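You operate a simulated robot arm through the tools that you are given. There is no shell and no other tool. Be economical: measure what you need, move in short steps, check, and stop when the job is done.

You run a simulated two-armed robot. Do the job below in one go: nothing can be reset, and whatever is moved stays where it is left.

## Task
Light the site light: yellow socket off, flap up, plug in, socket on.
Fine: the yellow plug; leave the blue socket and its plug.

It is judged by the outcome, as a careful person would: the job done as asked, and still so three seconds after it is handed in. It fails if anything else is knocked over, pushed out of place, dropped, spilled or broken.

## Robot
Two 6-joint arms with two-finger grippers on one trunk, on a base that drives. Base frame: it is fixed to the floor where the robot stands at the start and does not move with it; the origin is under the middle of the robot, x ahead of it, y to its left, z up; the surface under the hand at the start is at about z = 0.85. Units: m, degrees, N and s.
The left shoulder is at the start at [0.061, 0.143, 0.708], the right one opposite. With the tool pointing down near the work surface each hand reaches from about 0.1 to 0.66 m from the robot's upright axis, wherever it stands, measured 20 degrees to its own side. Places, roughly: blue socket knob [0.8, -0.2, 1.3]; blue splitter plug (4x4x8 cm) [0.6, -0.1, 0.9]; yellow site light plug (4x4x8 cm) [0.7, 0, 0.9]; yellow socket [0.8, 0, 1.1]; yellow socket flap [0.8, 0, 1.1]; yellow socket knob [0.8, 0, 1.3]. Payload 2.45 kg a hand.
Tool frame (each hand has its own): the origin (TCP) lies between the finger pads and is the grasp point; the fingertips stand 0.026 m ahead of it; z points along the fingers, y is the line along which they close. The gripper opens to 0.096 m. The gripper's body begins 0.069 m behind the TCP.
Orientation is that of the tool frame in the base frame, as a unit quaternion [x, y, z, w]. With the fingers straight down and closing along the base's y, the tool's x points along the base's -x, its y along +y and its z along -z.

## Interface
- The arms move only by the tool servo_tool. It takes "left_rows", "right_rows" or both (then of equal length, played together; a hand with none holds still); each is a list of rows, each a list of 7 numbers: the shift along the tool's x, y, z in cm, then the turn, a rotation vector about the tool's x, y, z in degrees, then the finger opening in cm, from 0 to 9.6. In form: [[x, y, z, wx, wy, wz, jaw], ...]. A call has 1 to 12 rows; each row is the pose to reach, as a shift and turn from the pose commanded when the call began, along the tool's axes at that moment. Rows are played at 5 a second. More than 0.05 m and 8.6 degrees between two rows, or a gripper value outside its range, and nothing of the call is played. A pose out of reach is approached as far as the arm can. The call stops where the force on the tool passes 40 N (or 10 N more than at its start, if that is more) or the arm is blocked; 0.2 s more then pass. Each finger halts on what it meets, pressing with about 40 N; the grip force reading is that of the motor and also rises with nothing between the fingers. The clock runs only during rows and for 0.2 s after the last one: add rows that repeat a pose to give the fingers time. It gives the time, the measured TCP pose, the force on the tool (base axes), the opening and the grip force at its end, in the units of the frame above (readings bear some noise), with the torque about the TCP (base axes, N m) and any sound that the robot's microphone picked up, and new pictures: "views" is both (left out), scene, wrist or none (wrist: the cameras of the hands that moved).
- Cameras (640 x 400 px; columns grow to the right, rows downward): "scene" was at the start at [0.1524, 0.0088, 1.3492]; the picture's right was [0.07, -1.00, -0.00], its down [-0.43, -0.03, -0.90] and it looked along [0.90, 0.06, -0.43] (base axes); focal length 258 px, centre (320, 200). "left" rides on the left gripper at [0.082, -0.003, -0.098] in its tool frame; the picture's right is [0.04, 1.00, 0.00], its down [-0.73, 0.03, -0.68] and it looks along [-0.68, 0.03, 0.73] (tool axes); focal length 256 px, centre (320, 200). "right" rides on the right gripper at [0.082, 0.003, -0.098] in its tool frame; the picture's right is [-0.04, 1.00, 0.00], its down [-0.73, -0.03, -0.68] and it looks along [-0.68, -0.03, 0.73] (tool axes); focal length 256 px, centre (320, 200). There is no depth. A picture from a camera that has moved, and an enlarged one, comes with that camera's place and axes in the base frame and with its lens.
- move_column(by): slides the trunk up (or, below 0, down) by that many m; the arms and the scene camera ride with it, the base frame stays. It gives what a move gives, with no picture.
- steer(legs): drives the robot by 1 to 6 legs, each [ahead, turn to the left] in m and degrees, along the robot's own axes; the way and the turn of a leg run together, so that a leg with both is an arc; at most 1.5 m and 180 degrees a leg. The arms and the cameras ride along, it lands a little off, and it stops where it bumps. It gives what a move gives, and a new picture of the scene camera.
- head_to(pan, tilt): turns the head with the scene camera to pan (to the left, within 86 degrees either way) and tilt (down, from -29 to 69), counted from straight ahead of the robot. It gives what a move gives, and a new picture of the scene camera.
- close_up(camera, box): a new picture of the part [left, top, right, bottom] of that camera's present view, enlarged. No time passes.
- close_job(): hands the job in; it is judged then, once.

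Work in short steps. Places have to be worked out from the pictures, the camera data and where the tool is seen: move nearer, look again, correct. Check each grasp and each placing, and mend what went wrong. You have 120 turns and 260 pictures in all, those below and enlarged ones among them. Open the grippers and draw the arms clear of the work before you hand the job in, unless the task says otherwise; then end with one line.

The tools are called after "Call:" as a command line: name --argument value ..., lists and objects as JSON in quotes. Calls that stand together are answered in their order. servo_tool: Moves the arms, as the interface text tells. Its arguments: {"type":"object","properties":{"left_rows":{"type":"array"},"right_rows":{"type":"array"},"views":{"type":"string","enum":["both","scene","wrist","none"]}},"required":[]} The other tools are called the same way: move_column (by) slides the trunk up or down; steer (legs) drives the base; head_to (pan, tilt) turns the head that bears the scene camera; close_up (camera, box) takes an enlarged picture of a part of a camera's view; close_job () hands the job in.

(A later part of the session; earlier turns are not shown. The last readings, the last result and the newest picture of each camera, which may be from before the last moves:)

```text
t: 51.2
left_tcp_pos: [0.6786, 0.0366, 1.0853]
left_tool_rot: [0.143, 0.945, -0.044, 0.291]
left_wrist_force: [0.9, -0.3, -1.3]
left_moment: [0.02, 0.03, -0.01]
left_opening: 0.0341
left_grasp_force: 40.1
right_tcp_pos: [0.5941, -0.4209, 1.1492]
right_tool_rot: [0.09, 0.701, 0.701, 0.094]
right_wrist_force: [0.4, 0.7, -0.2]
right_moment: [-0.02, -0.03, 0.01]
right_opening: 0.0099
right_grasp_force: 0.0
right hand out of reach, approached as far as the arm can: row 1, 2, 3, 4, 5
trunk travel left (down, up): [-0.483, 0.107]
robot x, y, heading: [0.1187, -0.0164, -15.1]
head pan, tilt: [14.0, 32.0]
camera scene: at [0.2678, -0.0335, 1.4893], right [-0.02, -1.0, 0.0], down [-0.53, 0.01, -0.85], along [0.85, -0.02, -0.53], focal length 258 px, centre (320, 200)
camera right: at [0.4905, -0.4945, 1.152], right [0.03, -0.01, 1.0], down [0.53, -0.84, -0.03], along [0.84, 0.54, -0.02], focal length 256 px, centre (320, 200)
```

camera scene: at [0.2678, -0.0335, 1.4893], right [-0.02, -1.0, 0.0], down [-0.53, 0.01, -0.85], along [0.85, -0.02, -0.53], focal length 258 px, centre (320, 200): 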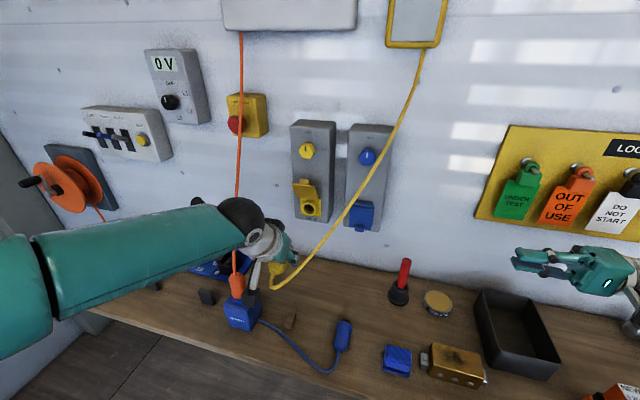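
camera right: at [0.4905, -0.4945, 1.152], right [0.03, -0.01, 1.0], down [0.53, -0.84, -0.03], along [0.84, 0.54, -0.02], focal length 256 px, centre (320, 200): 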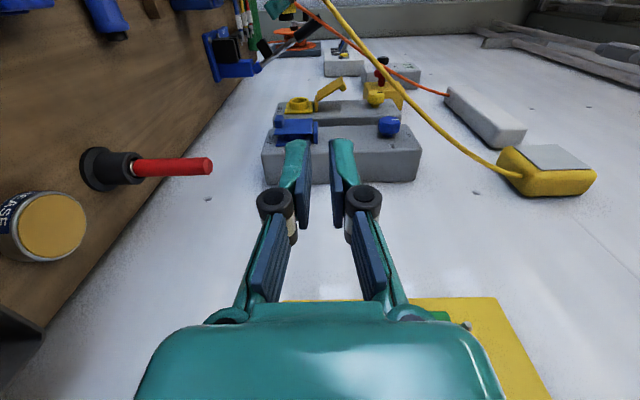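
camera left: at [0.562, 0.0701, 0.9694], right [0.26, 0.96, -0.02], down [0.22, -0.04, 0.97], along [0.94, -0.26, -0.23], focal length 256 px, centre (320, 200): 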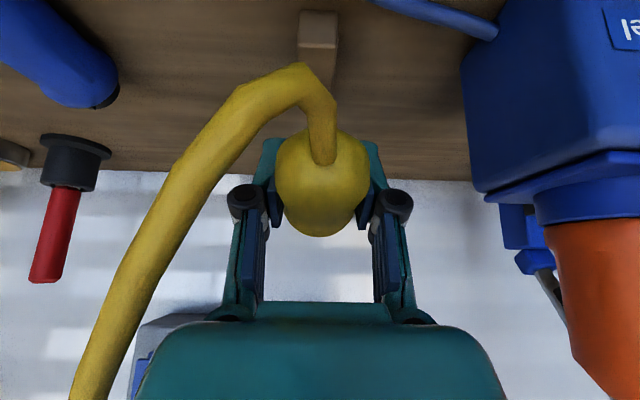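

The side view is useful: the socket and flap show in profile. I yaw the right hand 30° left so its camera covers both plug and socket.

Call:
servo_tool --right_rows '[[0, 0, 0, 0, 8, 0, 1], [0, 0, 0, 0, 16, 0, 1], [0, 0, 0, 0, 24, 0, 1], [0, 0, 0, 0, 31, 0, 1], [0, 0, 0, 0, 31, 0, 1]]' --views "wrist"

Call:
close_up --camera "right" --box '[220, 20, 380, 160]'

```text
t: 52.4
left_tcp_pos: [0.679, 0.0357, 1.086]
left_tool_rot: [0.142, 0.945, -0.043, 0.29]
left_wrist_force: [-0.5, 0.0, -0.9]
left_moment: [-0.02, -0.03, 0.07]
left_opening: 0.0343
left_grasp_force: 40.0
right_tcp_pos: [0.5406, -0.2563, 1.0943]
right_tool_rot: [-0.099, 0.701, 0.699, -0.097]
right_wrist_force: [-0.1, -0.6, -0.4]
right_moment: [0.0, -0.02, 0.02]
right_opening: 0.0099
right_grasp_force: 0.2
right hand out of reach, approached as far as the arm can: row 1, 2, 3, 4, 5
trunk travel left (down, up): [-0.483, 0.107]
robot x, y, heading: [0.1191, -0.0192, -15.4]
head pan, tilt: [14.0, 32.0]
camera right: at [0.489, -0.373, 1.0983], right [0.03, 0.01, 1.0], down [0.89, -0.45, -0.02], along [0.45, 0.89, -0.03], focal length 256 px, centre (320, 200)
```

right: 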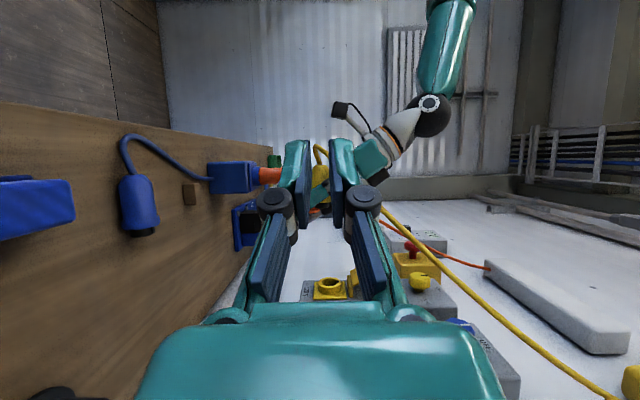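

```text
2.86 times, centred on (300, 90) of right
camera zoom: at [0.489, -0.373, 1.0983], right [0.03, 0.01, 1.0], down [0.89, -0.45, -0.02], along [0.45, 0.89, -0.03], focal length 731 px, centre (377, 514)
```

zoom: 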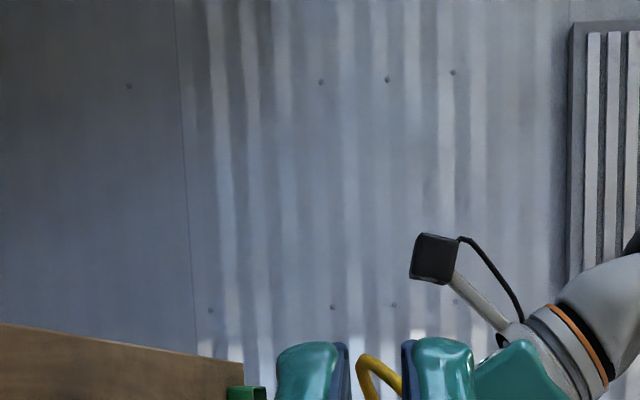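

The plug is hidden behind the right fingers; opening them will let the camera look between them.

Call:
servo_tool --right_rows '[[0, 0, 0, 0, 0, 0, 4], [0, 0, 0, 0, 0, 0, 7], [0, 0, 0, 0, 0, 0, 9.6], [0, 0, 0, 0, 0, 0, 9.6]]' --views "wrist"

Call:
close_up --camera "right" --box '[250, 120, 410, 320]'

```text
t: 53.4
left_tcp_pos: [0.6798, 0.0342, 1.0848]
left_tool_rot: [0.143, 0.945, -0.043, 0.29]
left_wrist_force: [-0.2, 0.5, -1.7]
left_moment: [0.02, -0.07, -0.01]
left_opening: 0.0344
left_grasp_force: 39.7
right_tcp_pos: [0.5396, -0.2567, 1.0955]
right_tool_rot: [-0.1, 0.701, 0.699, -0.096]
right_wrist_force: [0.8, 0.6, 0.4]
right_moment: [0.01, 0.02, -0.01]
right_opening: 0.0957
right_grasp_force: 0.1
trunk travel left (down, up): [-0.483, 0.107]
robot x, y, heading: [0.1201, -0.018, -15.2]
head pan, tilt: [14.0, 32.0]
camera right: at [0.4891, -0.373, 1.0986], right [0.03, 0.01, 1.0], down [0.89, -0.45, -0.02], along [0.45, 0.89, -0.03], focal length 256 px, centre (320, 200)
```

right: 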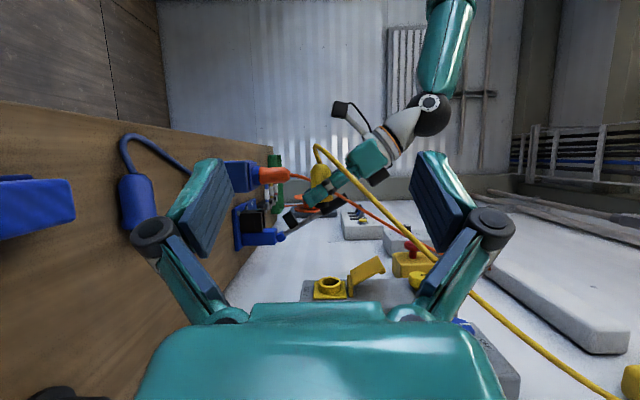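

```text
2.00 times, centred on (330, 220) of right
camera zoom: at [0.4891, -0.373, 1.0986], right [0.03, 0.01, 1.0], down [0.89, -0.45, -0.02], along [0.45, 0.89, -0.03], focal length 512 px, centre (300, 160)
```

zoom: 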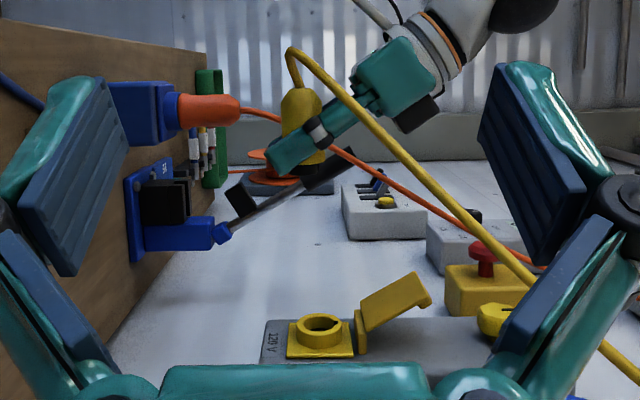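

This profile shows plug, socket collar and flap nicely (image right is up). I enlarge the plug and the socket to measure pitch and height.

Call:
close_up --camera "right" --box '[295, 135, 365, 225]'

Call:
close_up --camera "right" --box '[290, 245, 400, 315]'

```text
4.44 times, centred on (330, 180) of right
camera zoom: at [0.4891, -0.373, 1.0986], right [0.03, 0.01, 1.0], down [0.89, -0.45, -0.02], along [0.45, 0.89, -0.03], focal length 1138 px, centre (276, 289)
```

zoom: 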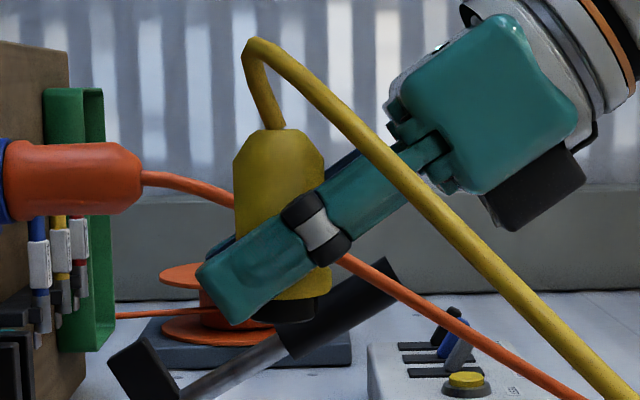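

```text
5.71 times, centred on (345, 280) of right
camera zoom: at [0.4891, -0.373, 1.0986], right [0.03, 0.01, 1.0], down [0.89, -0.45, -0.02], along [0.45, 0.89, -0.03], focal length 1463 px, centre (177, -257)
```

zoom: 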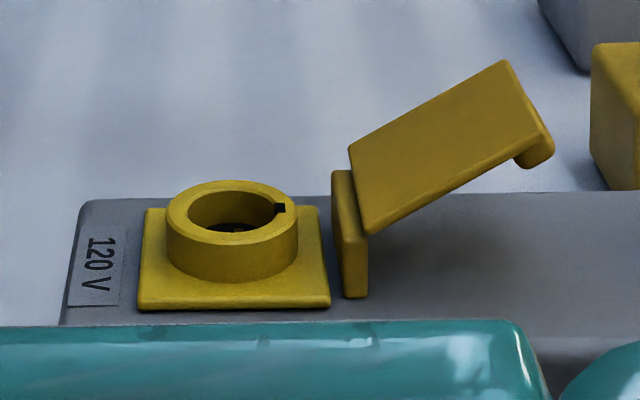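

Side view: the plug is level and sits about 1.0 cm below the socket axis (socket axis z about 1.100). I check lateral alignment with the left wrist camera.

Call:
close_up --camera "left" --box '[200, 100, 440, 320]'

Call:
close_up --camera "scene" --box '[240, 170, 340, 290]'

```text
1.82 times, centred on (320, 210) of left
camera zoom: at [0.5621, 0.0701, 1.1191], right [0.26, 0.96, -0.02], down [0.22, -0.04, 0.97], along [0.94, -0.26, -0.23], focal length 465 px, centre (320, 182)
```

zoom: 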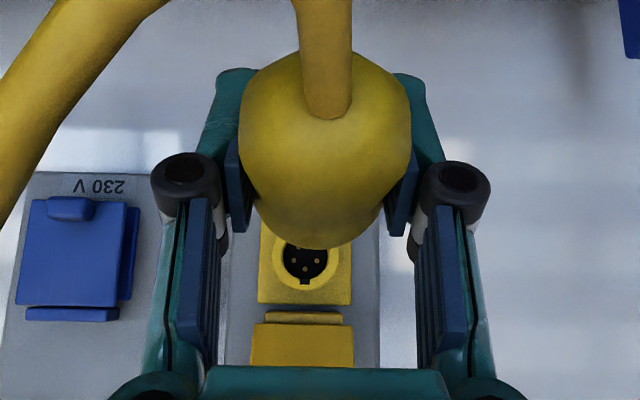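

```text
3.33 times, centred on (290, 230) of scene
camera zoom: at [0.2679, -0.0337, 1.4893], right [-0.02, -1.0, 0.0], down [-0.53, 0.01, -0.85], along [0.85, -0.02, -0.53], focal length 861 px, centre (420, 100)
```

zoom: 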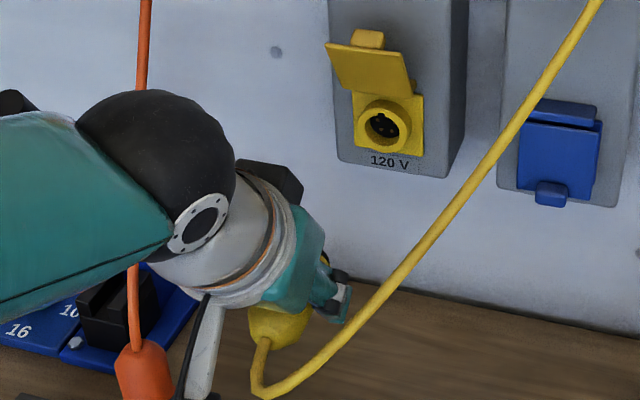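

Lateral error is about 0.4 cm, but at this 55° pitch the box on top of the gripper (about 8.4 cm back, 4.7 cm above) would strike the raised flap. I must regrasp flatter and further back; first I raise the right hand out of the way before lowering.

Call:
servo_tool --right_rows '[[0, 4, 0, 0, 0, 0, 6], [0, 8, 0, 0, 0, 0, 4], [0, 12, 0, 0, 0, 0, 4], [0, 15, 0, 0, 0, 0, 4], [0, 15, 0, 0, 0, 0, 4]]' --views "scene"

```text
t: 54.6
left_tcp_pos: [0.6795, 0.0353, 1.0856]
left_tool_rot: [0.142, 0.945, -0.043, 0.291]
left_wrist_force: [0.5, -0.7, -0.7]
left_moment: [-0.03, -0.03, 0.01]
left_opening: 0.0342
left_grasp_force: 40.8
right_tcp_pos: [0.5322, -0.2065, 1.2364]
right_tool_rot: [-0.098, 0.701, 0.7, -0.096]
right_wrist_force: [-0.3, 0.2, 0.2]
right_moment: [-0.03, -0.01, -0.01]
right_opening: 0.0403
right_grasp_force: 0.1
right hand out of reach, approached as far as the arm can: row 1, 2, 3, 4, 5
trunk travel left (down, up): [-0.483, 0.107]
robot x, y, heading: [0.1181, -0.0224, -15.4]
head pan, tilt: [14.0, 32.0]
camera scene: at [0.268, -0.0339, 1.4893], right [-0.02, -1.0, 0.0], down [-0.53, 0.01, -0.85], along [0.85, -0.02, -0.53], focal length 258 px, centre (320, 200)
```

scene: 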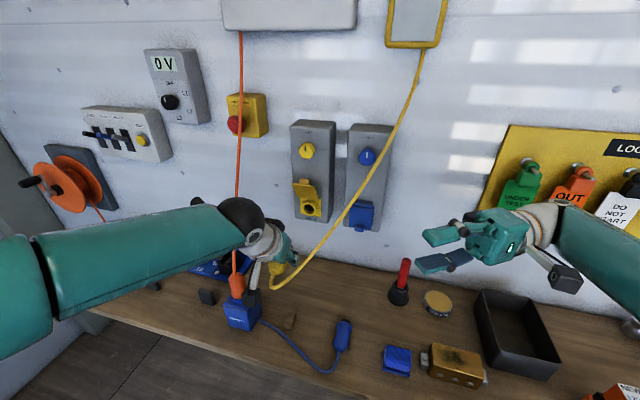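

The right hand is safely high. I lower the trunk 0.15 m and set the plug back on its chock.

Call:
move_column --by -0.15

Call:
servo_tool --left_rows '[[1.4, 0, 2.1, 0, 0, 0, 3], [2.4, 0, 3.6, 0, 0, 0, 3], [2.75, 0, 4.05, 0, 0, 0, 3], [2.75, 0, 4.05, 0, 0, 0, 3]]'

```text
t: 56.3
left_tcp_pos: [0.6782, 0.0363, 0.9356]
left_tool_rot: [0.143, 0.945, -0.043, 0.291]
left_wrist_force: [0.6, 0.3, -0.9]
left_moment: [0.0, -0.01, 0.03]
left_opening: 0.0341
left_grasp_force: 40.3
right_tcp_pos: [0.5323, -0.2062, 1.0853]
right_tool_rot: [-0.099, 0.7, 0.7, -0.097]
right_wrist_force: [-0.6, -0.3, -0.4]
right_moment: [-0.01, -0.02, -0.02]
right_opening: 0.0399
right_grasp_force: 0.0
trunk travel left (down, up): [-0.333, 0.257]
robot x, y, heading: [0.1196, -0.0187, -15.1]
head pan, tilt: [14.0, 32.0]
```

```text
t: 57.3
left_tcp_pos: [0.6793, 0.0357, 0.8855]
left_tool_rot: [0.142, 0.945, -0.044, 0.291]
left_wrist_force: [0.3, 0.1, -0.7]
left_moment: [0.02, 0.05, -0.01]
left_opening: 0.0343
left_grasp_force: 39.9
right_tcp_pos: [0.5341, -0.2074, 1.0868]
right_tool_rot: [-0.099, 0.701, 0.7, -0.097]
right_wrist_force: [-0.1, -0.5, 0.4]
right_moment: [0.02, 0.02, 0.0]
right_opening: 0.0402
right_grasp_force: 0.0
trunk travel left (down, up): [-0.333, 0.257]
robot x, y, heading: [0.1182, -0.0184, -15.1]
head pan, tilt: [14.0, 32.0]
camera scene: at [0.2677, -0.0337, 1.3393], right [-0.02, -1.0, 0.0], down [-0.53, 0.01, -0.85], along [0.85, -0.02, -0.53], focal length 258 px, centre (320, 200)
camera left: at [0.5615, 0.0699, 0.92], right [0.26, 0.96, -0.02], down [0.22, -0.04, 0.97], along [0.94, -0.26, -0.23], focal length 256 px, centre (320, 200)
```

scene: 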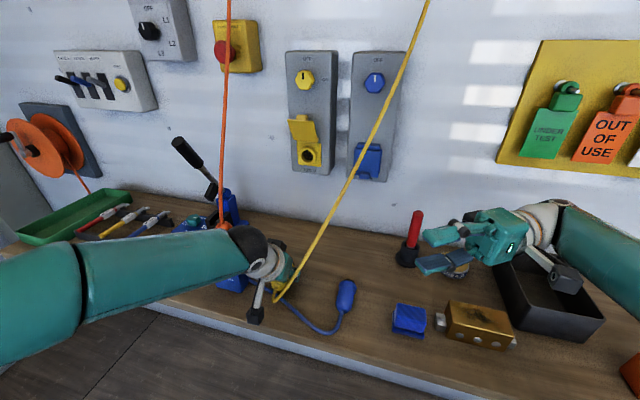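
left: 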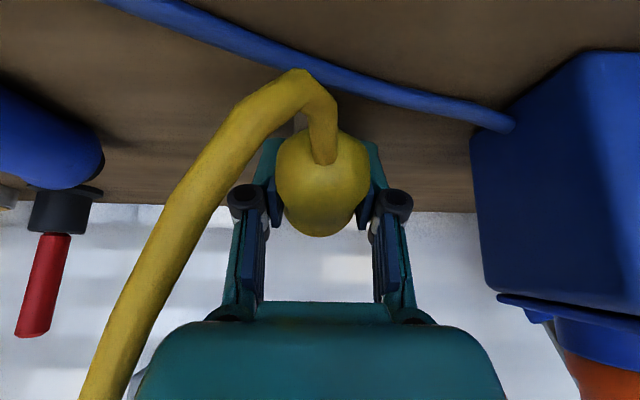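

The plug is back on the chock. I open, pitch the hand up 16° to about 40°, slide 1.8 cm back along the plug, and look before closing.

Call:
servo_tool --left_rows '[[0, 0, 0, 0, 0, 0, 5], [0, 0.1, 0, 0, 0, 0, 6.5], [0.4, 0.1, -0.5, 0, -5, 0, 6.5], [0.8, 0.1, -1, 0, -10, 0, 6.5], [1.26, 0.1, -1.34, 0, -15.7, 0, 6.5], [1.26, 0.1, -1.34, 0, -15.7, 0, 6.5]]'

Call:
close_up --camera "scene" --box '[225, 220, 325, 330]'

```text
t: 58.7
left_tcp_pos: [0.6622, 0.0423, 0.8906]
left_tool_rot: [0.135, 0.896, -0.063, 0.417]
left_wrist_force: [0.9, -0.2, 1.2]
left_moment: [-0.02, 0.0, 0.0]
left_opening: 0.0649
left_grasp_force: 0.0
right_tcp_pos: [0.5327, -0.2072, 1.0861]
right_tool_rot: [-0.099, 0.701, 0.7, -0.097]
right_wrist_force: [0.7, 1.0, 0.1]
right_moment: [0.02, 0.02, -0.02]
right_opening: 0.04
right_grasp_force: 0.1
trunk travel left (down, up): [-0.333, 0.257]
robot x, y, heading: [0.1216, -0.0156, -15.3]
head pan, tilt: [14.0, 32.0]
camera scene: at [0.2677, -0.0336, 1.3393], right [-0.02, -1.0, 0.0], down [-0.53, 0.01, -0.85], along [0.85, -0.02, -0.53], focal length 258 px, centre (320, 200)
camera left: at [0.5399, 0.0777, 0.8899], right [0.27, 0.96, -0.03], down [-0.04, 0.04, 1.0], along [0.96, -0.27, 0.05], focal length 256 px, centre (320, 200)
```

scene: 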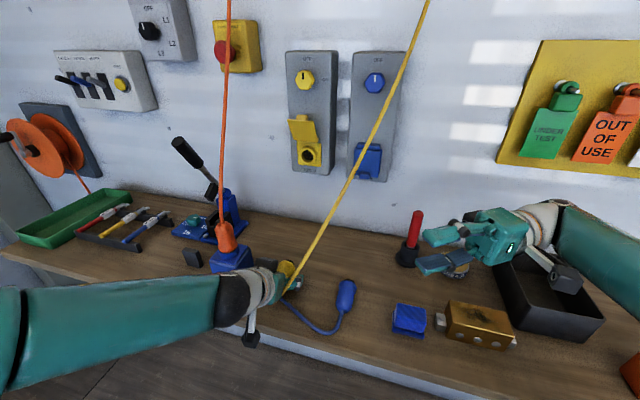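
left: 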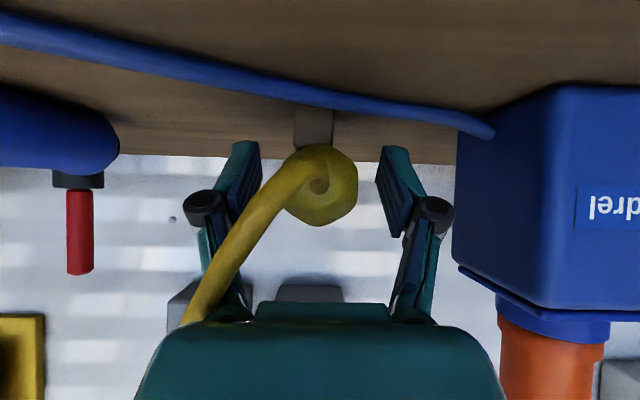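

```text
3.64 times, centred on (275, 275) of scene
camera zoom: at [0.2677, -0.0336, 1.3393], right [-0.02, -1.0, 0.0], down [-0.53, 0.01, -0.85], along [0.85, -0.02, -0.53], focal length 939 px, centre (484, -73)
```

zoom: 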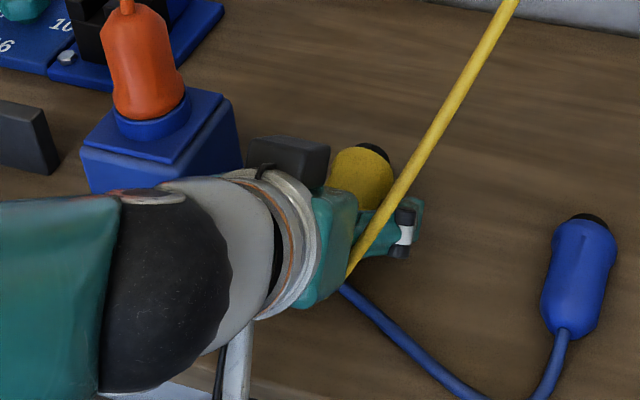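

The plug's tail is centred on the jaws and nothing touches. I close.

Call:
servo_tool --left_rows '[[0, 0, 0, 0, 0, 0, 5], [0, 0, 0, 0, 0, 0, 3], [0, 0, 0, 0, 0, 0, 3], [0, 0, 0, 0, 0, 0, 3]]' --views "none"

Call:
servo_tool --left_rows '[[-1.5, 0, -1.3, 0, 0, 0, 3], [-3, 0, -2.6, 0, 0, 0, 3], [-4.5, 0, -3.9, 0, 0, 0, 3], [-4.5, 0, -3.9, 0, 0, 0, 3]]'

```text
t: 59.7
left_tcp_pos: [0.6613, 0.0418, 0.8916]
left_tool_rot: [0.135, 0.896, -0.062, 0.418]
left_wrist_force: [-0.2, 0.5, -0.1]
left_moment: [0.02, 0.02, 0.02]
left_opening: 0.0352
left_grasp_force: 39.0
right_tcp_pos: [0.5327, -0.2069, 1.0869]
right_tool_rot: [-0.1, 0.701, 0.7, -0.096]
right_wrist_force: [-0.6, 0.0, -0.8]
right_moment: [0.02, -0.02, 0.01]
right_opening: 0.0401
right_grasp_force: 0.0
trunk travel left (down, up): [-0.333, 0.257]
robot x, y, heading: [0.1163, -0.0182, -15.0]
head pan, tilt: [14.0, 32.0]
```

```text
t: 60.7
left_tcp_pos: [0.6601, 0.0423, 0.9507]
left_tool_rot: [0.134, 0.896, -0.061, 0.418]
left_wrist_force: [0.7, 0.7, -0.7]
left_moment: [0.02, 0.04, -0.02]
left_opening: 0.0352
left_grasp_force: 40.0
right_tcp_pos: [0.5339, -0.2067, 1.0862]
right_tool_rot: [-0.099, 0.701, 0.7, -0.097]
right_wrist_force: [-0.8, -0.2, 0.6]
right_moment: [0.04, -0.04, 0.01]
right_opening: 0.04
right_grasp_force: 0.1
trunk travel left (down, up): [-0.333, 0.257]
robot x, y, heading: [0.1179, -0.0167, -15.1]
head pan, tilt: [14.0, 32.0]
camera scene: at [0.2678, -0.0337, 1.3393], right [-0.02, -1.0, 0.0], down [-0.53, 0.01, -0.85], along [0.85, -0.02, -0.53], focal length 258 px, centre (320, 200)
camera left: at [0.5385, 0.0788, 0.9492], right [0.27, 0.96, -0.03], down [-0.04, 0.04, 1.0], along [0.96, -0.27, 0.05], focal length 256 px, centre (320, 200)
```

scene: 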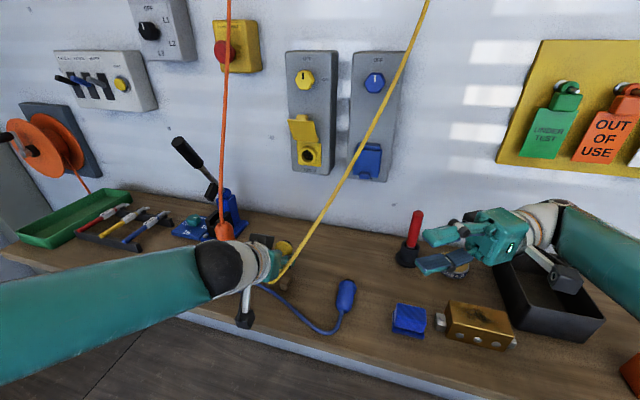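
left: 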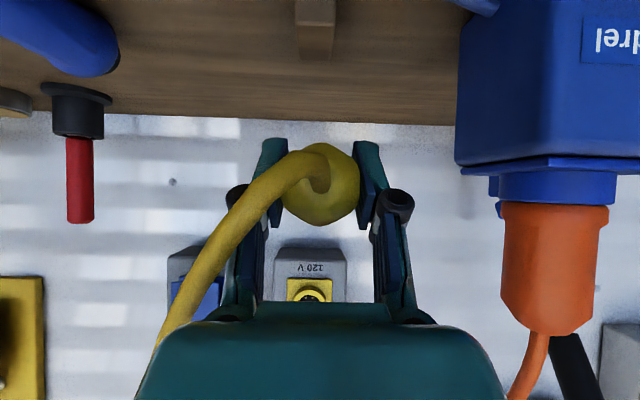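

The plug is regripped (3.5 cm) and lifted. I raise the trunk 0.15 m and restore the right hand's side view.

Call:
move_column --by 0.15

Call:
servo_tool --right_rows '[[0.2, -3.5, -1.3, 0, 0, 0, 6], [0.4, -7, -2.6, 0, 0, 0, 8], [0.6, -10.5, -3.9, 0, 0, 0, 9.6], [0.7, -14, -5, 0, 0, 0, 9.6], [0.7, -14, -5, 0, 0, 0, 9.6]]' --views "both"

Call:
close_up --camera "right" --box '[250, 120, 410, 320]'

```text
t: 62.5
left_tcp_pos: [0.6608, 0.0425, 1.0991]
left_tool_rot: [0.135, 0.896, -0.062, 0.418]
left_wrist_force: [0.4, -0.3, -1.5]
left_moment: [0.03, -0.02, 0.03]
left_opening: 0.0353
left_grasp_force: 39.5
right_tcp_pos: [0.5344, -0.2079, 1.2348]
right_tool_rot: [-0.099, 0.701, 0.699, -0.096]
right_wrist_force: [-0.4, 0.3, 0.7]
right_moment: [-0.02, -0.02, -0.02]
right_opening: 0.0397
right_grasp_force: 0.0
trunk travel left (down, up): [-0.483, 0.107]
robot x, y, heading: [0.121, -0.0179, -15.2]
head pan, tilt: [14.0, 32.0]
```

```text
t: 63.7
left_tcp_pos: [0.6592, 0.0424, 1.0992]
left_tool_rot: [0.135, 0.897, -0.063, 0.417]
left_wrist_force: [-0.2, -0.9, -1.0]
left_moment: [0.04, -0.01, -0.02]
left_opening: 0.0351
left_grasp_force: 39.9
right_tcp_pos: [0.5402, -0.2558, 1.0963]
right_tool_rot: [-0.099, 0.702, 0.699, -0.095]
right_wrist_force: [-0.8, 0.2, -0.3]
right_moment: [0.0, 0.03, -0.01]
right_opening: 0.096
right_grasp_force: 0.0
trunk travel left (down, up): [-0.483, 0.107]
robot x, y, heading: [0.1173, -0.0222, -15.0]
head pan, tilt: [14.0, 32.0]
camera scene: at [0.2674, -0.0334, 1.4894], right [-0.02, -1.0, 0.0], down [-0.53, 0.01, -0.85], along [0.85, -0.02, -0.53], focal length 258 px, centre (320, 200)
camera right: at [0.4889, -0.3729, 1.0995], right [0.03, 0.01, 1.0], down [0.89, -0.45, -0.02], along [0.45, 0.89, -0.03], focal length 256 px, centre (320, 200)
```

scene: 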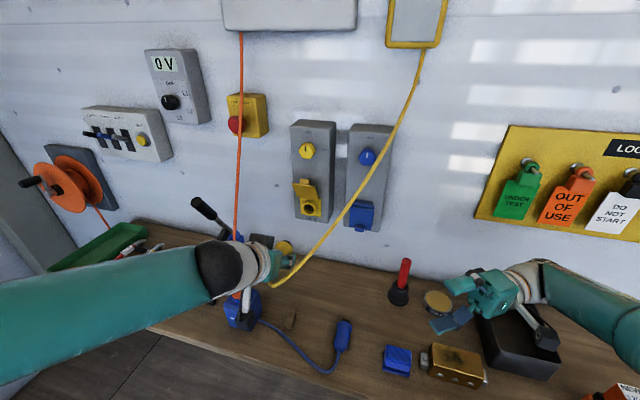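
right: 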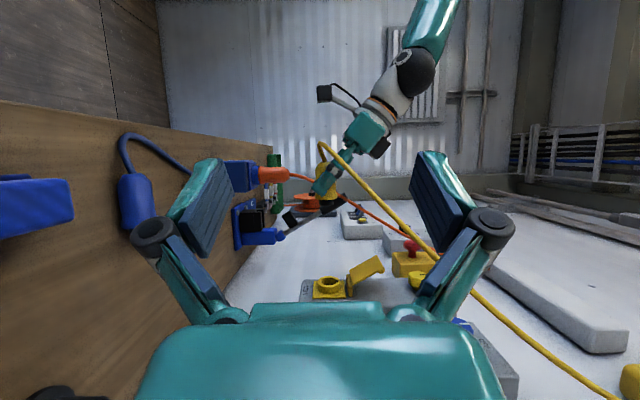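

```text
2.00 times, centred on (330, 220) of right
camera zoom: at [0.4889, -0.3729, 1.0995], right [0.03, 0.01, 1.0], down [0.89, -0.45, -0.02], along [0.45, 0.89, -0.03], focal length 512 px, centre (300, 160)
```

zoom: 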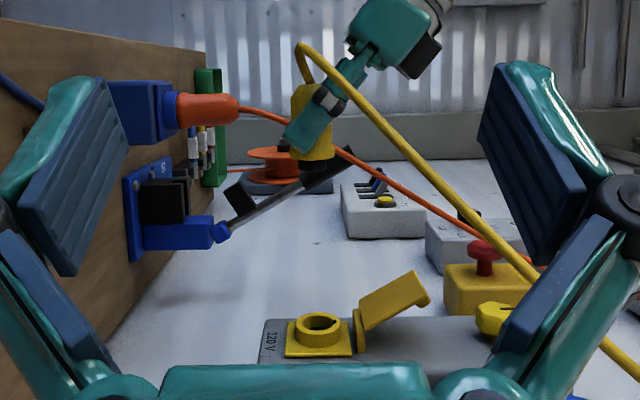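

The clearance looks good now. I advance the plug 12 cm along the wall normal (and 0.25 cm right), stopping about 3 cm short of the socket collar.

Call:
servo_tool --left_rows '[[-2, -0.1, 2.4, 0, 0, 0, 3], [-4, -0.2, 4.8, 0, 0, 0, 3], [-6, -0.25, 7.1, 0, 0, 0, 3], [-7.7, -0.25, 9.2, 0, 0, 0, 3], [-7.7, -0.25, 9.2, 0, 0, 0, 3]]' --views "wrist"

Call:
close_up --camera "right" --box '[290, 205, 400, 315]'

Call:
close_up --camera "scene" --box '[260, 160, 340, 240]'

```text
t: 64.9
left_tcp_pos: [0.7743, 0.0052, 1.0994]
left_tool_rot: [0.135, 0.897, -0.062, 0.417]
left_wrist_force: [-0.4, 0.4, -0.7]
left_moment: [0.01, -0.02, -0.02]
left_opening: 0.0351
left_grasp_force: 40.5
right_tcp_pos: [0.5394, -0.2555, 1.0968]
right_tool_rot: [-0.098, 0.701, 0.7, -0.096]
right_wrist_force: [0.8, 0.5, 0.3]
right_moment: [0.01, 0.04, -0.02]
right_opening: 0.0958
right_grasp_force: 0.0
trunk travel left (down, up): [-0.483, 0.107]
robot x, y, heading: [0.1163, -0.0186, -15.1]
head pan, tilt: [14.0, 32.0]
camera left: at [0.6528, 0.0413, 1.0987], right [0.27, 0.96, -0.03], down [-0.04, 0.04, 1.0], along [0.96, -0.27, 0.05], focal length 256 px, centre (320, 200)
```

left: 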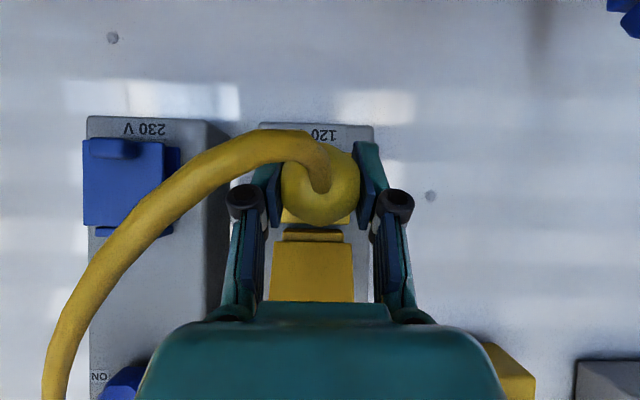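

```text
3.64 times, centred on (345, 260) of right
camera zoom: at [0.489, -0.3729, 1.0999], right [0.03, 0.01, 1.0], down [0.89, -0.45, -0.02], along [0.45, 0.89, -0.03], focal length 931 px, centre (229, -18)
```

zoom: 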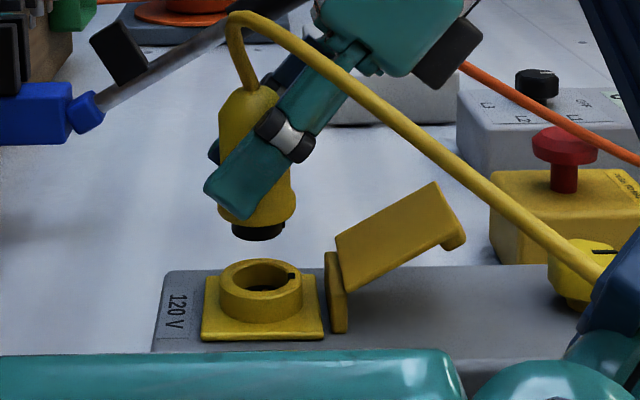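

```text
5.00 times, centred on (300, 200) of scene
camera zoom: at [0.2675, -0.0335, 1.4894], right [-0.02, -1.0, 0.0], down [-0.53, 0.01, -0.85], along [0.85, -0.02, -0.53], focal length 1292 px, centre (420, 200)
```

zoom: 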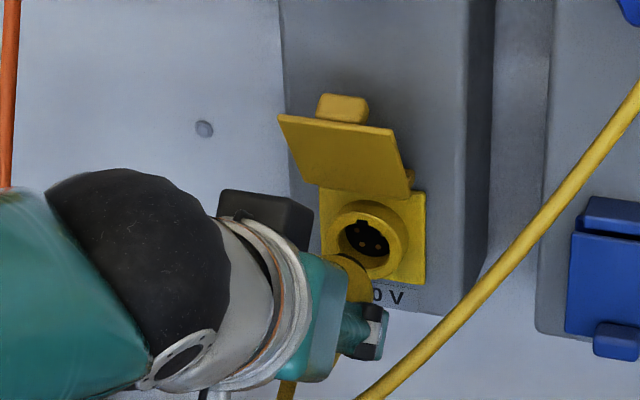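

Close to aligned; the plug looks about 1.5 mm low. I zoom in on the nose and collar for a finer check, including the key.

Call:
close_up --camera "right" --box '[310, 250, 355, 300]'

Call:
close_up --camera "left" --box '[250, 120, 390, 260]'

```text
8.00 times, centred on (332, 275) of right
camera zoom: at [0.489, -0.3729, 1.0999], right [0.03, 0.01, 1.0], down [0.89, -0.45, -0.02], along [0.45, 0.89, -0.03], focal length 2048 px, centre (220, -400)
```

zoom: 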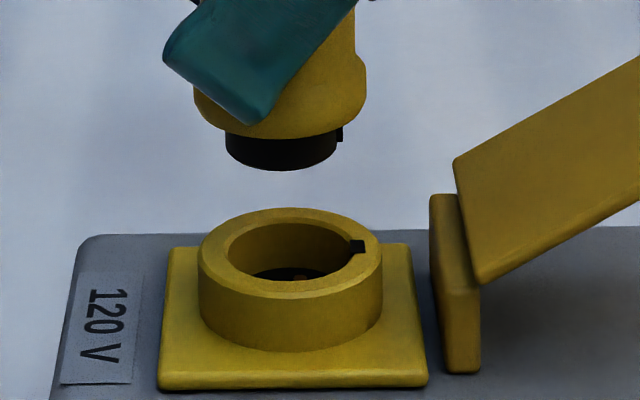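

```text
2.86 times, centred on (320, 190) of left
camera zoom: at [0.6528, 0.0413, 1.0987], right [0.27, 0.96, -0.03], down [-0.04, 0.04, 1.0], along [0.96, -0.27, 0.05], focal length 731 px, centre (320, 229)
```

zoom: 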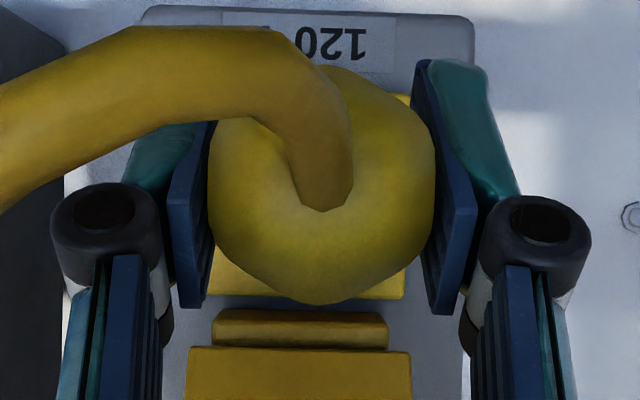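

The key is up and faces the keyway. The plug needs 1.5 mm up and about 2.5 mm to the right; I apply that and close most of the 2 cm gap.

Call:
servo_tool --left_rows '[[-0.12, -0.25, -0.1, 0, 0, 0, 3], [-0.65, -0.25, 0.55, 0, 0, 0, 3], [-1.15, -0.25, 1.12, 0, 0, 0, 3], [-1.15, -0.25, 1.12, 0, 0, 0, 3]]' --views "none"

Call:
close_up --camera "right" --box '[310, 250, 355, 300]'

Call:
close_up --camera "left" --box '[250, 120, 390, 260]'

Call:
close_up --camera "scene" --box '[290, 180, 330, 230]'

```text
t: 65.9
left_tcp_pos: [0.7906, -0.0013, 1.1005]
left_tool_rot: [0.135, 0.897, -0.062, 0.417]
left_wrist_force: [0.0, -0.1, -0.7]
left_moment: [0.0, 0.01, -0.01]
left_opening: 0.035
left_grasp_force: 39.8
right_tcp_pos: [0.541, -0.256, 1.0962]
right_tool_rot: [-0.098, 0.701, 0.7, -0.096]
right_wrist_force: [0.1, 0.3, 0.1]
right_moment: [0.01, 0.0, 0.01]
right_opening: 0.0961
right_grasp_force: 0.0
trunk travel left (down, up): [-0.483, 0.107]
robot x, y, heading: [0.1198, -0.0145, -15.1]
head pan, tilt: [14.0, 32.0]
```

```text
8.00 times, centred on (332, 275) of right
camera zoom: at [0.4894, -0.3731, 1.0996], right [0.03, 0.01, 1.0], down [0.89, -0.45, -0.02], along [0.45, 0.89, -0.03], focal length 2048 px, centre (220, -400)
```

zoom: 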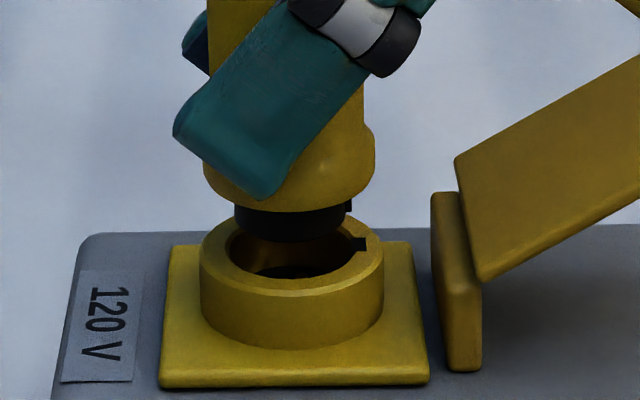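

```text
2.86 times, centred on (320, 190) of left
camera zoom: at [0.6686, 0.0346, 1.1001], right [0.27, 0.96, -0.03], down [-0.04, 0.04, 1.0], along [0.96, -0.27, 0.05], focal length 731 px, centre (320, 229)
```

zoom: 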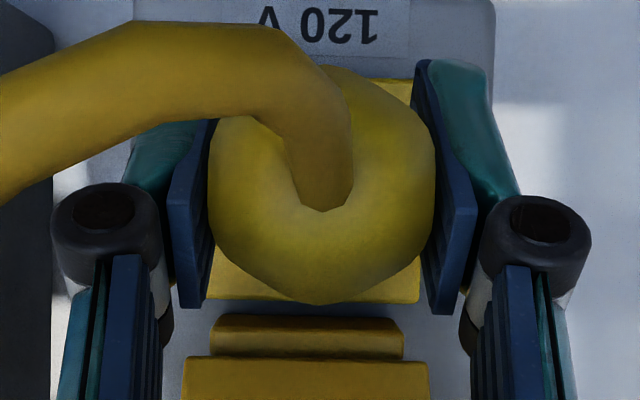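

```text
8.00 times, centred on (310, 205) of scene
camera zoom: at [0.2681, -0.0337, 1.4893], right [-0.02, -1.0, 0.0], down [-0.53, 0.01, -0.85], along [0.85, -0.02, -0.53], focal length 2067 px, centre (400, 160)
```

zoom: 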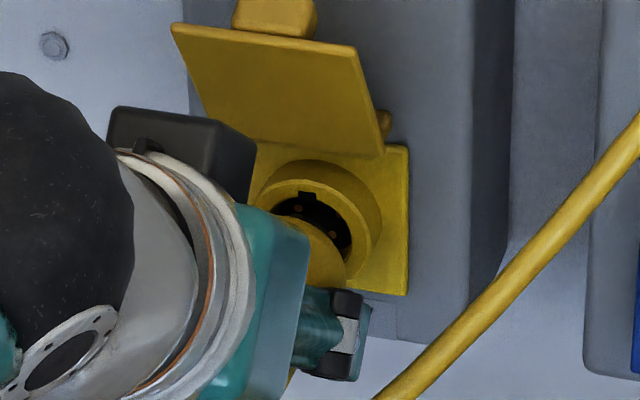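

Side view shows nose, key and collar aligned; the lateral residue is about 1 mm. I shift 1 mm right and push in gently by small steps.

Call:
servo_tool --left_rows '[[0, -0.1, 0, 0, 0, 0, 3], [-0.19, -0.1, 0.23, 0, 0, 0, 3], [-0.39, -0.1, 0.46, 0, 0, 0, 3], [-0.58, -0.1, 0.69, 0, 0, 0, 3], [-0.71, -0.1, 0.84, 0, 0, 0, 3], [-0.71, -0.1, 0.84, 0, 0, 0, 3]]' --views "none"

Call:
close_up --camera "right" --box '[310, 250, 355, 300]'

Call:
close_up --camera "left" --box '[250, 120, 390, 260]'

```text
t: 67.3
left_tcp_pos: [0.8004, -0.0064, 1.1015]
left_tool_rot: [0.135, 0.896, -0.062, 0.418]
left_wrist_force: [0.3, -0.6, -0.9]
left_moment: [0.01, 0.06, 0.01]
left_opening: 0.035
left_grasp_force: 40.0
right_tcp_pos: [0.5408, -0.2565, 1.0965]
right_tool_rot: [-0.099, 0.701, 0.7, -0.096]
right_wrist_force: [0.9, -0.1, 0.6]
right_moment: [0.02, 0.0, -0.01]
right_opening: 0.0961
right_grasp_force: 0.1
trunk travel left (down, up): [-0.483, 0.107]
robot x, y, heading: [0.1216, -0.0132, -14.8]
head pan, tilt: [14.0, 32.0]
```

```text
8.00 times, centred on (332, 275) of right
camera zoom: at [0.4894, -0.3731, 1.0996], right [0.03, 0.01, 1.0], down [0.89, -0.45, -0.02], along [0.45, 0.89, -0.03], focal length 2048 px, centre (220, -400)
```

zoom: 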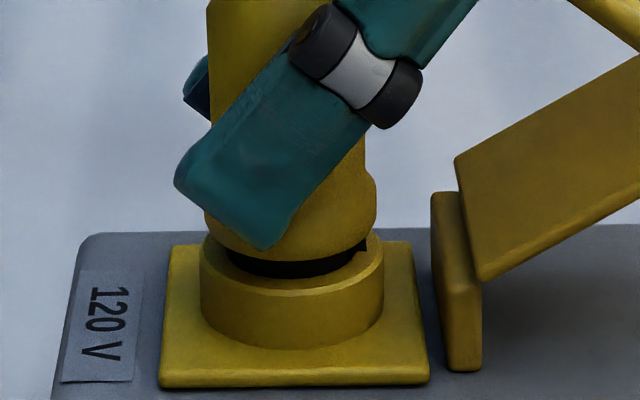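

```text
2.86 times, centred on (320, 190) of left
camera zoom: at [0.678, 0.0293, 1.1002], right [0.27, 0.96, -0.03], down [-0.04, 0.04, 1.0], along [0.96, -0.27, 0.05], focal length 731 px, centre (320, 229)
```

zoom: 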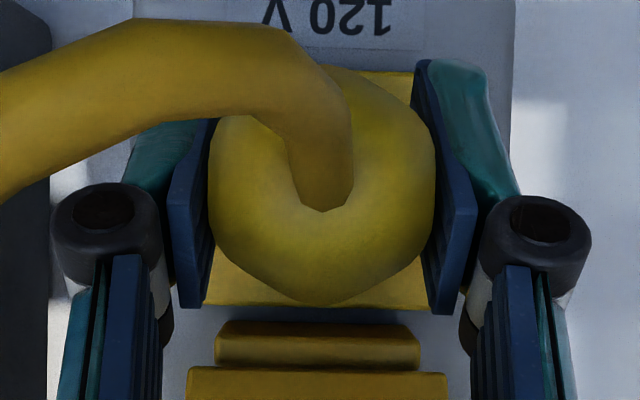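

The nose is entering the collar with the key in its keyway and no force. I continue pushing until it seats.

Call:
servo_tool --left_rows '[[-0.13, 0, 0.15, 0, 0, 0, 3], [-0.26, 0, 0.3, 0, 0, 0, 3], [-0.39, 0, 0.46, 0, 0, 0, 3], [-0.52, 0, 0.61, 0, 0, 0, 3], [-0.65, 0, 0.77, 0, 0, 0, 3], [-0.77, 0, 0.92, 0, 0, 0, 3], [-0.9, 0, 1.07, 0, 0, 0, 3], [-1.03, 0, 1.22, 0, 0, 0, 3]]' --views "none"

Call:
close_up --camera "right" --box '[310, 250, 355, 300]'

Call:
close_up --camera "scene" --box '[270, 100, 380, 240]'

```text
t: 69.1
left_tcp_pos: [0.8084, -0.0084, 1.1015]
left_tool_rot: [0.136, 0.897, -0.061, 0.416]
left_wrist_force: [-35.2, 7.6, -5.9]
left_moment: [0.11, 0.42, -0.09]
left_opening: 0.0352
left_grasp_force: 39.9
right_tcp_pos: [0.5357, -0.2552, 1.0993]
right_tool_rot: [-0.1, 0.702, 0.699, -0.094]
right_wrist_force: [0.0, -0.4, 0.7]
right_moment: [-0.02, 0.06, 0.02]
right_opening: 0.0963
right_grasp_force: 0.0
trunk travel left (down, up): [-0.483, 0.107]
robot x, y, heading: [0.12, -0.0196, -15.0]
head pan, tilt: [14.0, 32.0]
```

```text
8.00 times, centred on (332, 275) of right
camera zoom: at [0.485, -0.3719, 1.1016], right [0.03, 0.01, 1.0], down [0.89, -0.45, -0.02], along [0.45, 0.89, -0.03], focal length 2048 px, centre (220, -400)
```

zoom: 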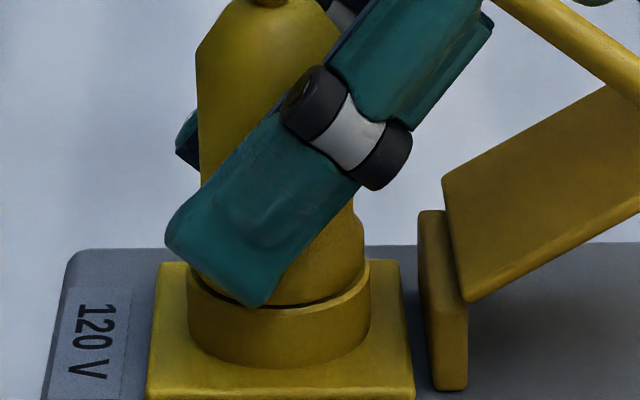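

```text
2.86 times, centred on (325, 170) of scene
camera zoom: at [0.2619, -0.0321, 1.4899], right [-0.02, -1.0, 0.0], down [-0.53, 0.01, -0.85], along [0.85, -0.02, -0.53], focal length 738 px, centre (306, 286)
```

zoom: 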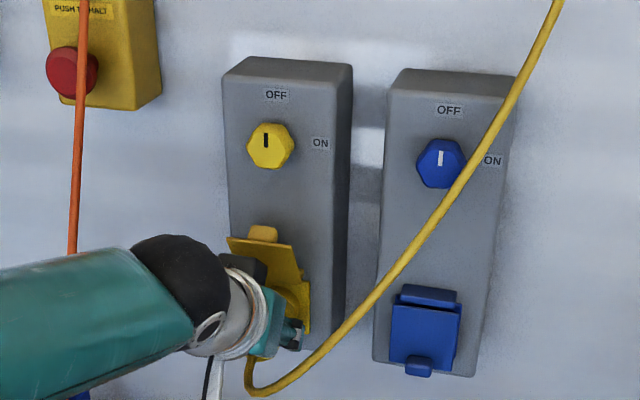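

The plug is seated against the collar with 35 N of push. I press slightly more to make sure it is fully home and look at the seam.

Call:
servo_tool --left_rows '[[-0.13, 0, 0.15, 0, 0, 0, 3], [-0.26, 0, 0.3, 0, 0, 0, 3], [-0.26, 0, 0.3, 0, 0, 0, 3]]' --views "none"

Call:
close_up --camera "right" --box '[315, 265, 350, 295]'

```text
t: 69.9
left_tcp_pos: [0.8114, -0.0111, 1.1016]
left_tool_rot: [0.136, 0.897, -0.062, 0.416]
left_wrist_force: [-35.9, 7.3, -5.7]
left_moment: [0.08, 0.36, -0.1]
left_opening: 0.0351
left_grasp_force: 39.9
right_tcp_pos: [0.5372, -0.2557, 1.0988]
right_tool_rot: [-0.1, 0.702, 0.699, -0.094]
right_wrist_force: [-0.3, -0.4, -0.4]
right_moment: [-0.01, -0.02, -0.02]
right_opening: 0.0959
right_grasp_force: 0.1
trunk travel left (down, up): [-0.483, 0.107]
robot x, y, heading: [0.1232, -0.0215, -15.2]
head pan, tilt: [14.0, 32.0]
```

```text
13.33 times, centred on (332, 280) of right
camera zoom: at [0.485, -0.372, 1.1017], right [0.03, 0.01, 1.0], down [0.89, -0.45, -0.02], along [0.45, 0.89, -0.03], focal length 3413 px, centre (153, -867)
```

zoom: 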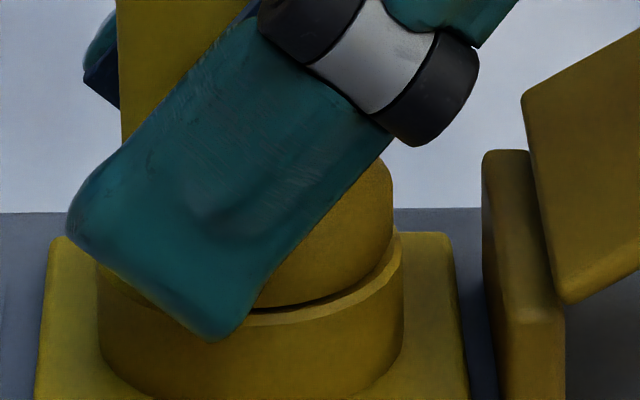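

It moved 3 mm further at constant force, so it is still sliding. I keep pushing in small steps.

Call:
servo_tool --left_rows '[[-0.13, 0, 0.15, 0, 0, 0, 3], [-0.26, 0, 0.3, 0, 0, 0, 3], [-0.39, 0, 0.46, 0, 0, 0, 3], [-0.39, 0, 0.46, 0, 0, 0, 3]]' --views "none"

Call:
close_up --camera "right" --box '[315, 250, 350, 295]'

Call:
close_up --camera "left" --box '[250, 120, 390, 260]'

```text
t: 70.4
left_tcp_pos: [0.8118, -0.009, 1.1015]
left_tool_rot: [0.135, 0.898, -0.061, 0.414]
left_wrist_force: [-27.1, 7.3, 6.7]
left_moment: [0.02, -0.07, -0.03]
left_opening: 0.035
left_grasp_force: 40.0
right_tcp_pos: [0.5364, -0.2552, 1.1]
right_tool_rot: [-0.1, 0.702, 0.699, -0.093]
right_wrist_force: [-0.4, -0.4, -0.2]
right_moment: [0.01, 0.02, 0.0]
right_opening: 0.0959
right_grasp_force: 0.0
trunk travel left (down, up): [-0.483, 0.107]
robot x, y, heading: [0.1175, -0.0155, -15.4]
head pan, tilt: [14.0, 32.0]
stopped in row 2 (left hand): the force on the tool passed its limit at 48 N (the readings are from after the stop); the commanded pose is now the measured one
```

```text
8.89 times, centred on (332, 272) of right
camera zoom: at [0.4846, -0.3716, 1.1024], right [0.03, 0.01, 1.0], down [0.89, -0.45, -0.02], along [0.45, 0.89, -0.03], focal length 2276 px, centre (209, -444)
```

zoom: 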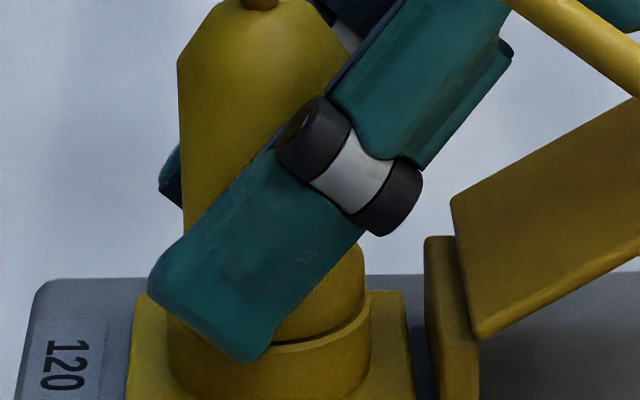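

```text
2.86 times, centred on (320, 190) of left
camera zoom: at [0.6907, 0.0251, 1.1027], right [0.27, 0.96, -0.03], down [-0.03, 0.04, 1.0], along [0.96, -0.27, 0.04], focal length 731 px, centre (320, 229)
```

zoom: 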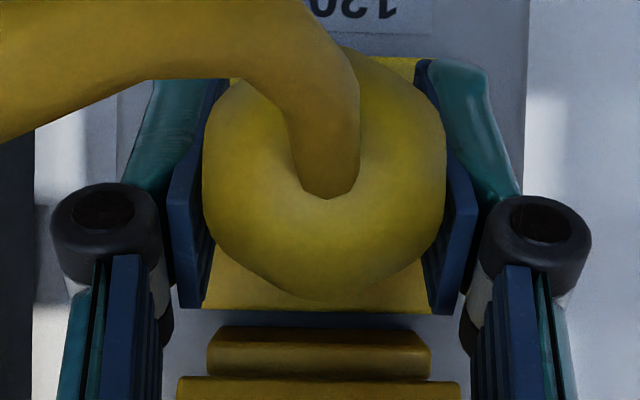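

The plug slid slightly in the fingers, so it has hit its hard stop. I open the fingers and check that it stays in.

Call:
servo_tool --left_rows '[[0, 0, 0, 0, 0, 0, 4.5], [0, 0, 0, 0, 0, 0, 6], [0, 0, 0, 0, 0, 0, 6.5], [0, 0, 0, 0, 0, 0, 6.5]]' --views "none"

Call:
close_up --camera "right" --box '[315, 250, 350, 295]'

Call:
close_up --camera "left" --box '[200, 90, 440, 270]'

```text
t: 71.4
left_tcp_pos: [0.8193, -0.0122, 1.0968]
left_tool_rot: [0.134, 0.899, -0.06, 0.413]
left_wrist_force: [0.1, 0.5, 0.6]
left_moment: [-0.03, 0.02, 0.02]
left_opening: 0.0649
left_grasp_force: 0.0
right_tcp_pos: [0.5407, -0.2564, 1.0977]
right_tool_rot: [-0.098, 0.702, 0.699, -0.096]
right_wrist_force: [0.0, 0.9, 0.4]
right_moment: [0.02, 0.05, 0.02]
right_opening: 0.096
right_grasp_force: 0.0
trunk travel left (down, up): [-0.483, 0.107]
robot x, y, heading: [0.1197, -0.0191, -15.0]
head pan, tilt: [14.0, 32.0]
```

```text
8.89 times, centred on (332, 272) of right
camera zoom: at [0.4895, -0.373, 1.1001], right [0.03, 0.01, 1.0], down [0.89, -0.45, -0.02], along [0.45, 0.89, -0.03], focal length 2276 px, centre (209, -444)
```

zoom: 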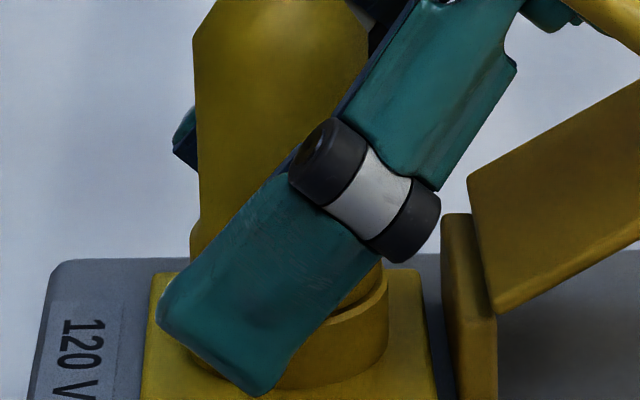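

```text
2.22 times, centred on (320, 180) of left
camera zoom: at [0.6969, 0.0236, 1.0991], right [0.27, 0.96, -0.03], down [-0.03, 0.04, 1.0], along [0.96, -0.27, 0.04], focal length 569 px, centre (320, 244)
```

zoom: 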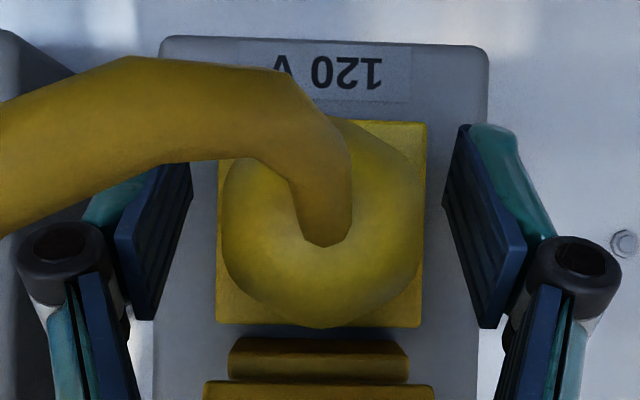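

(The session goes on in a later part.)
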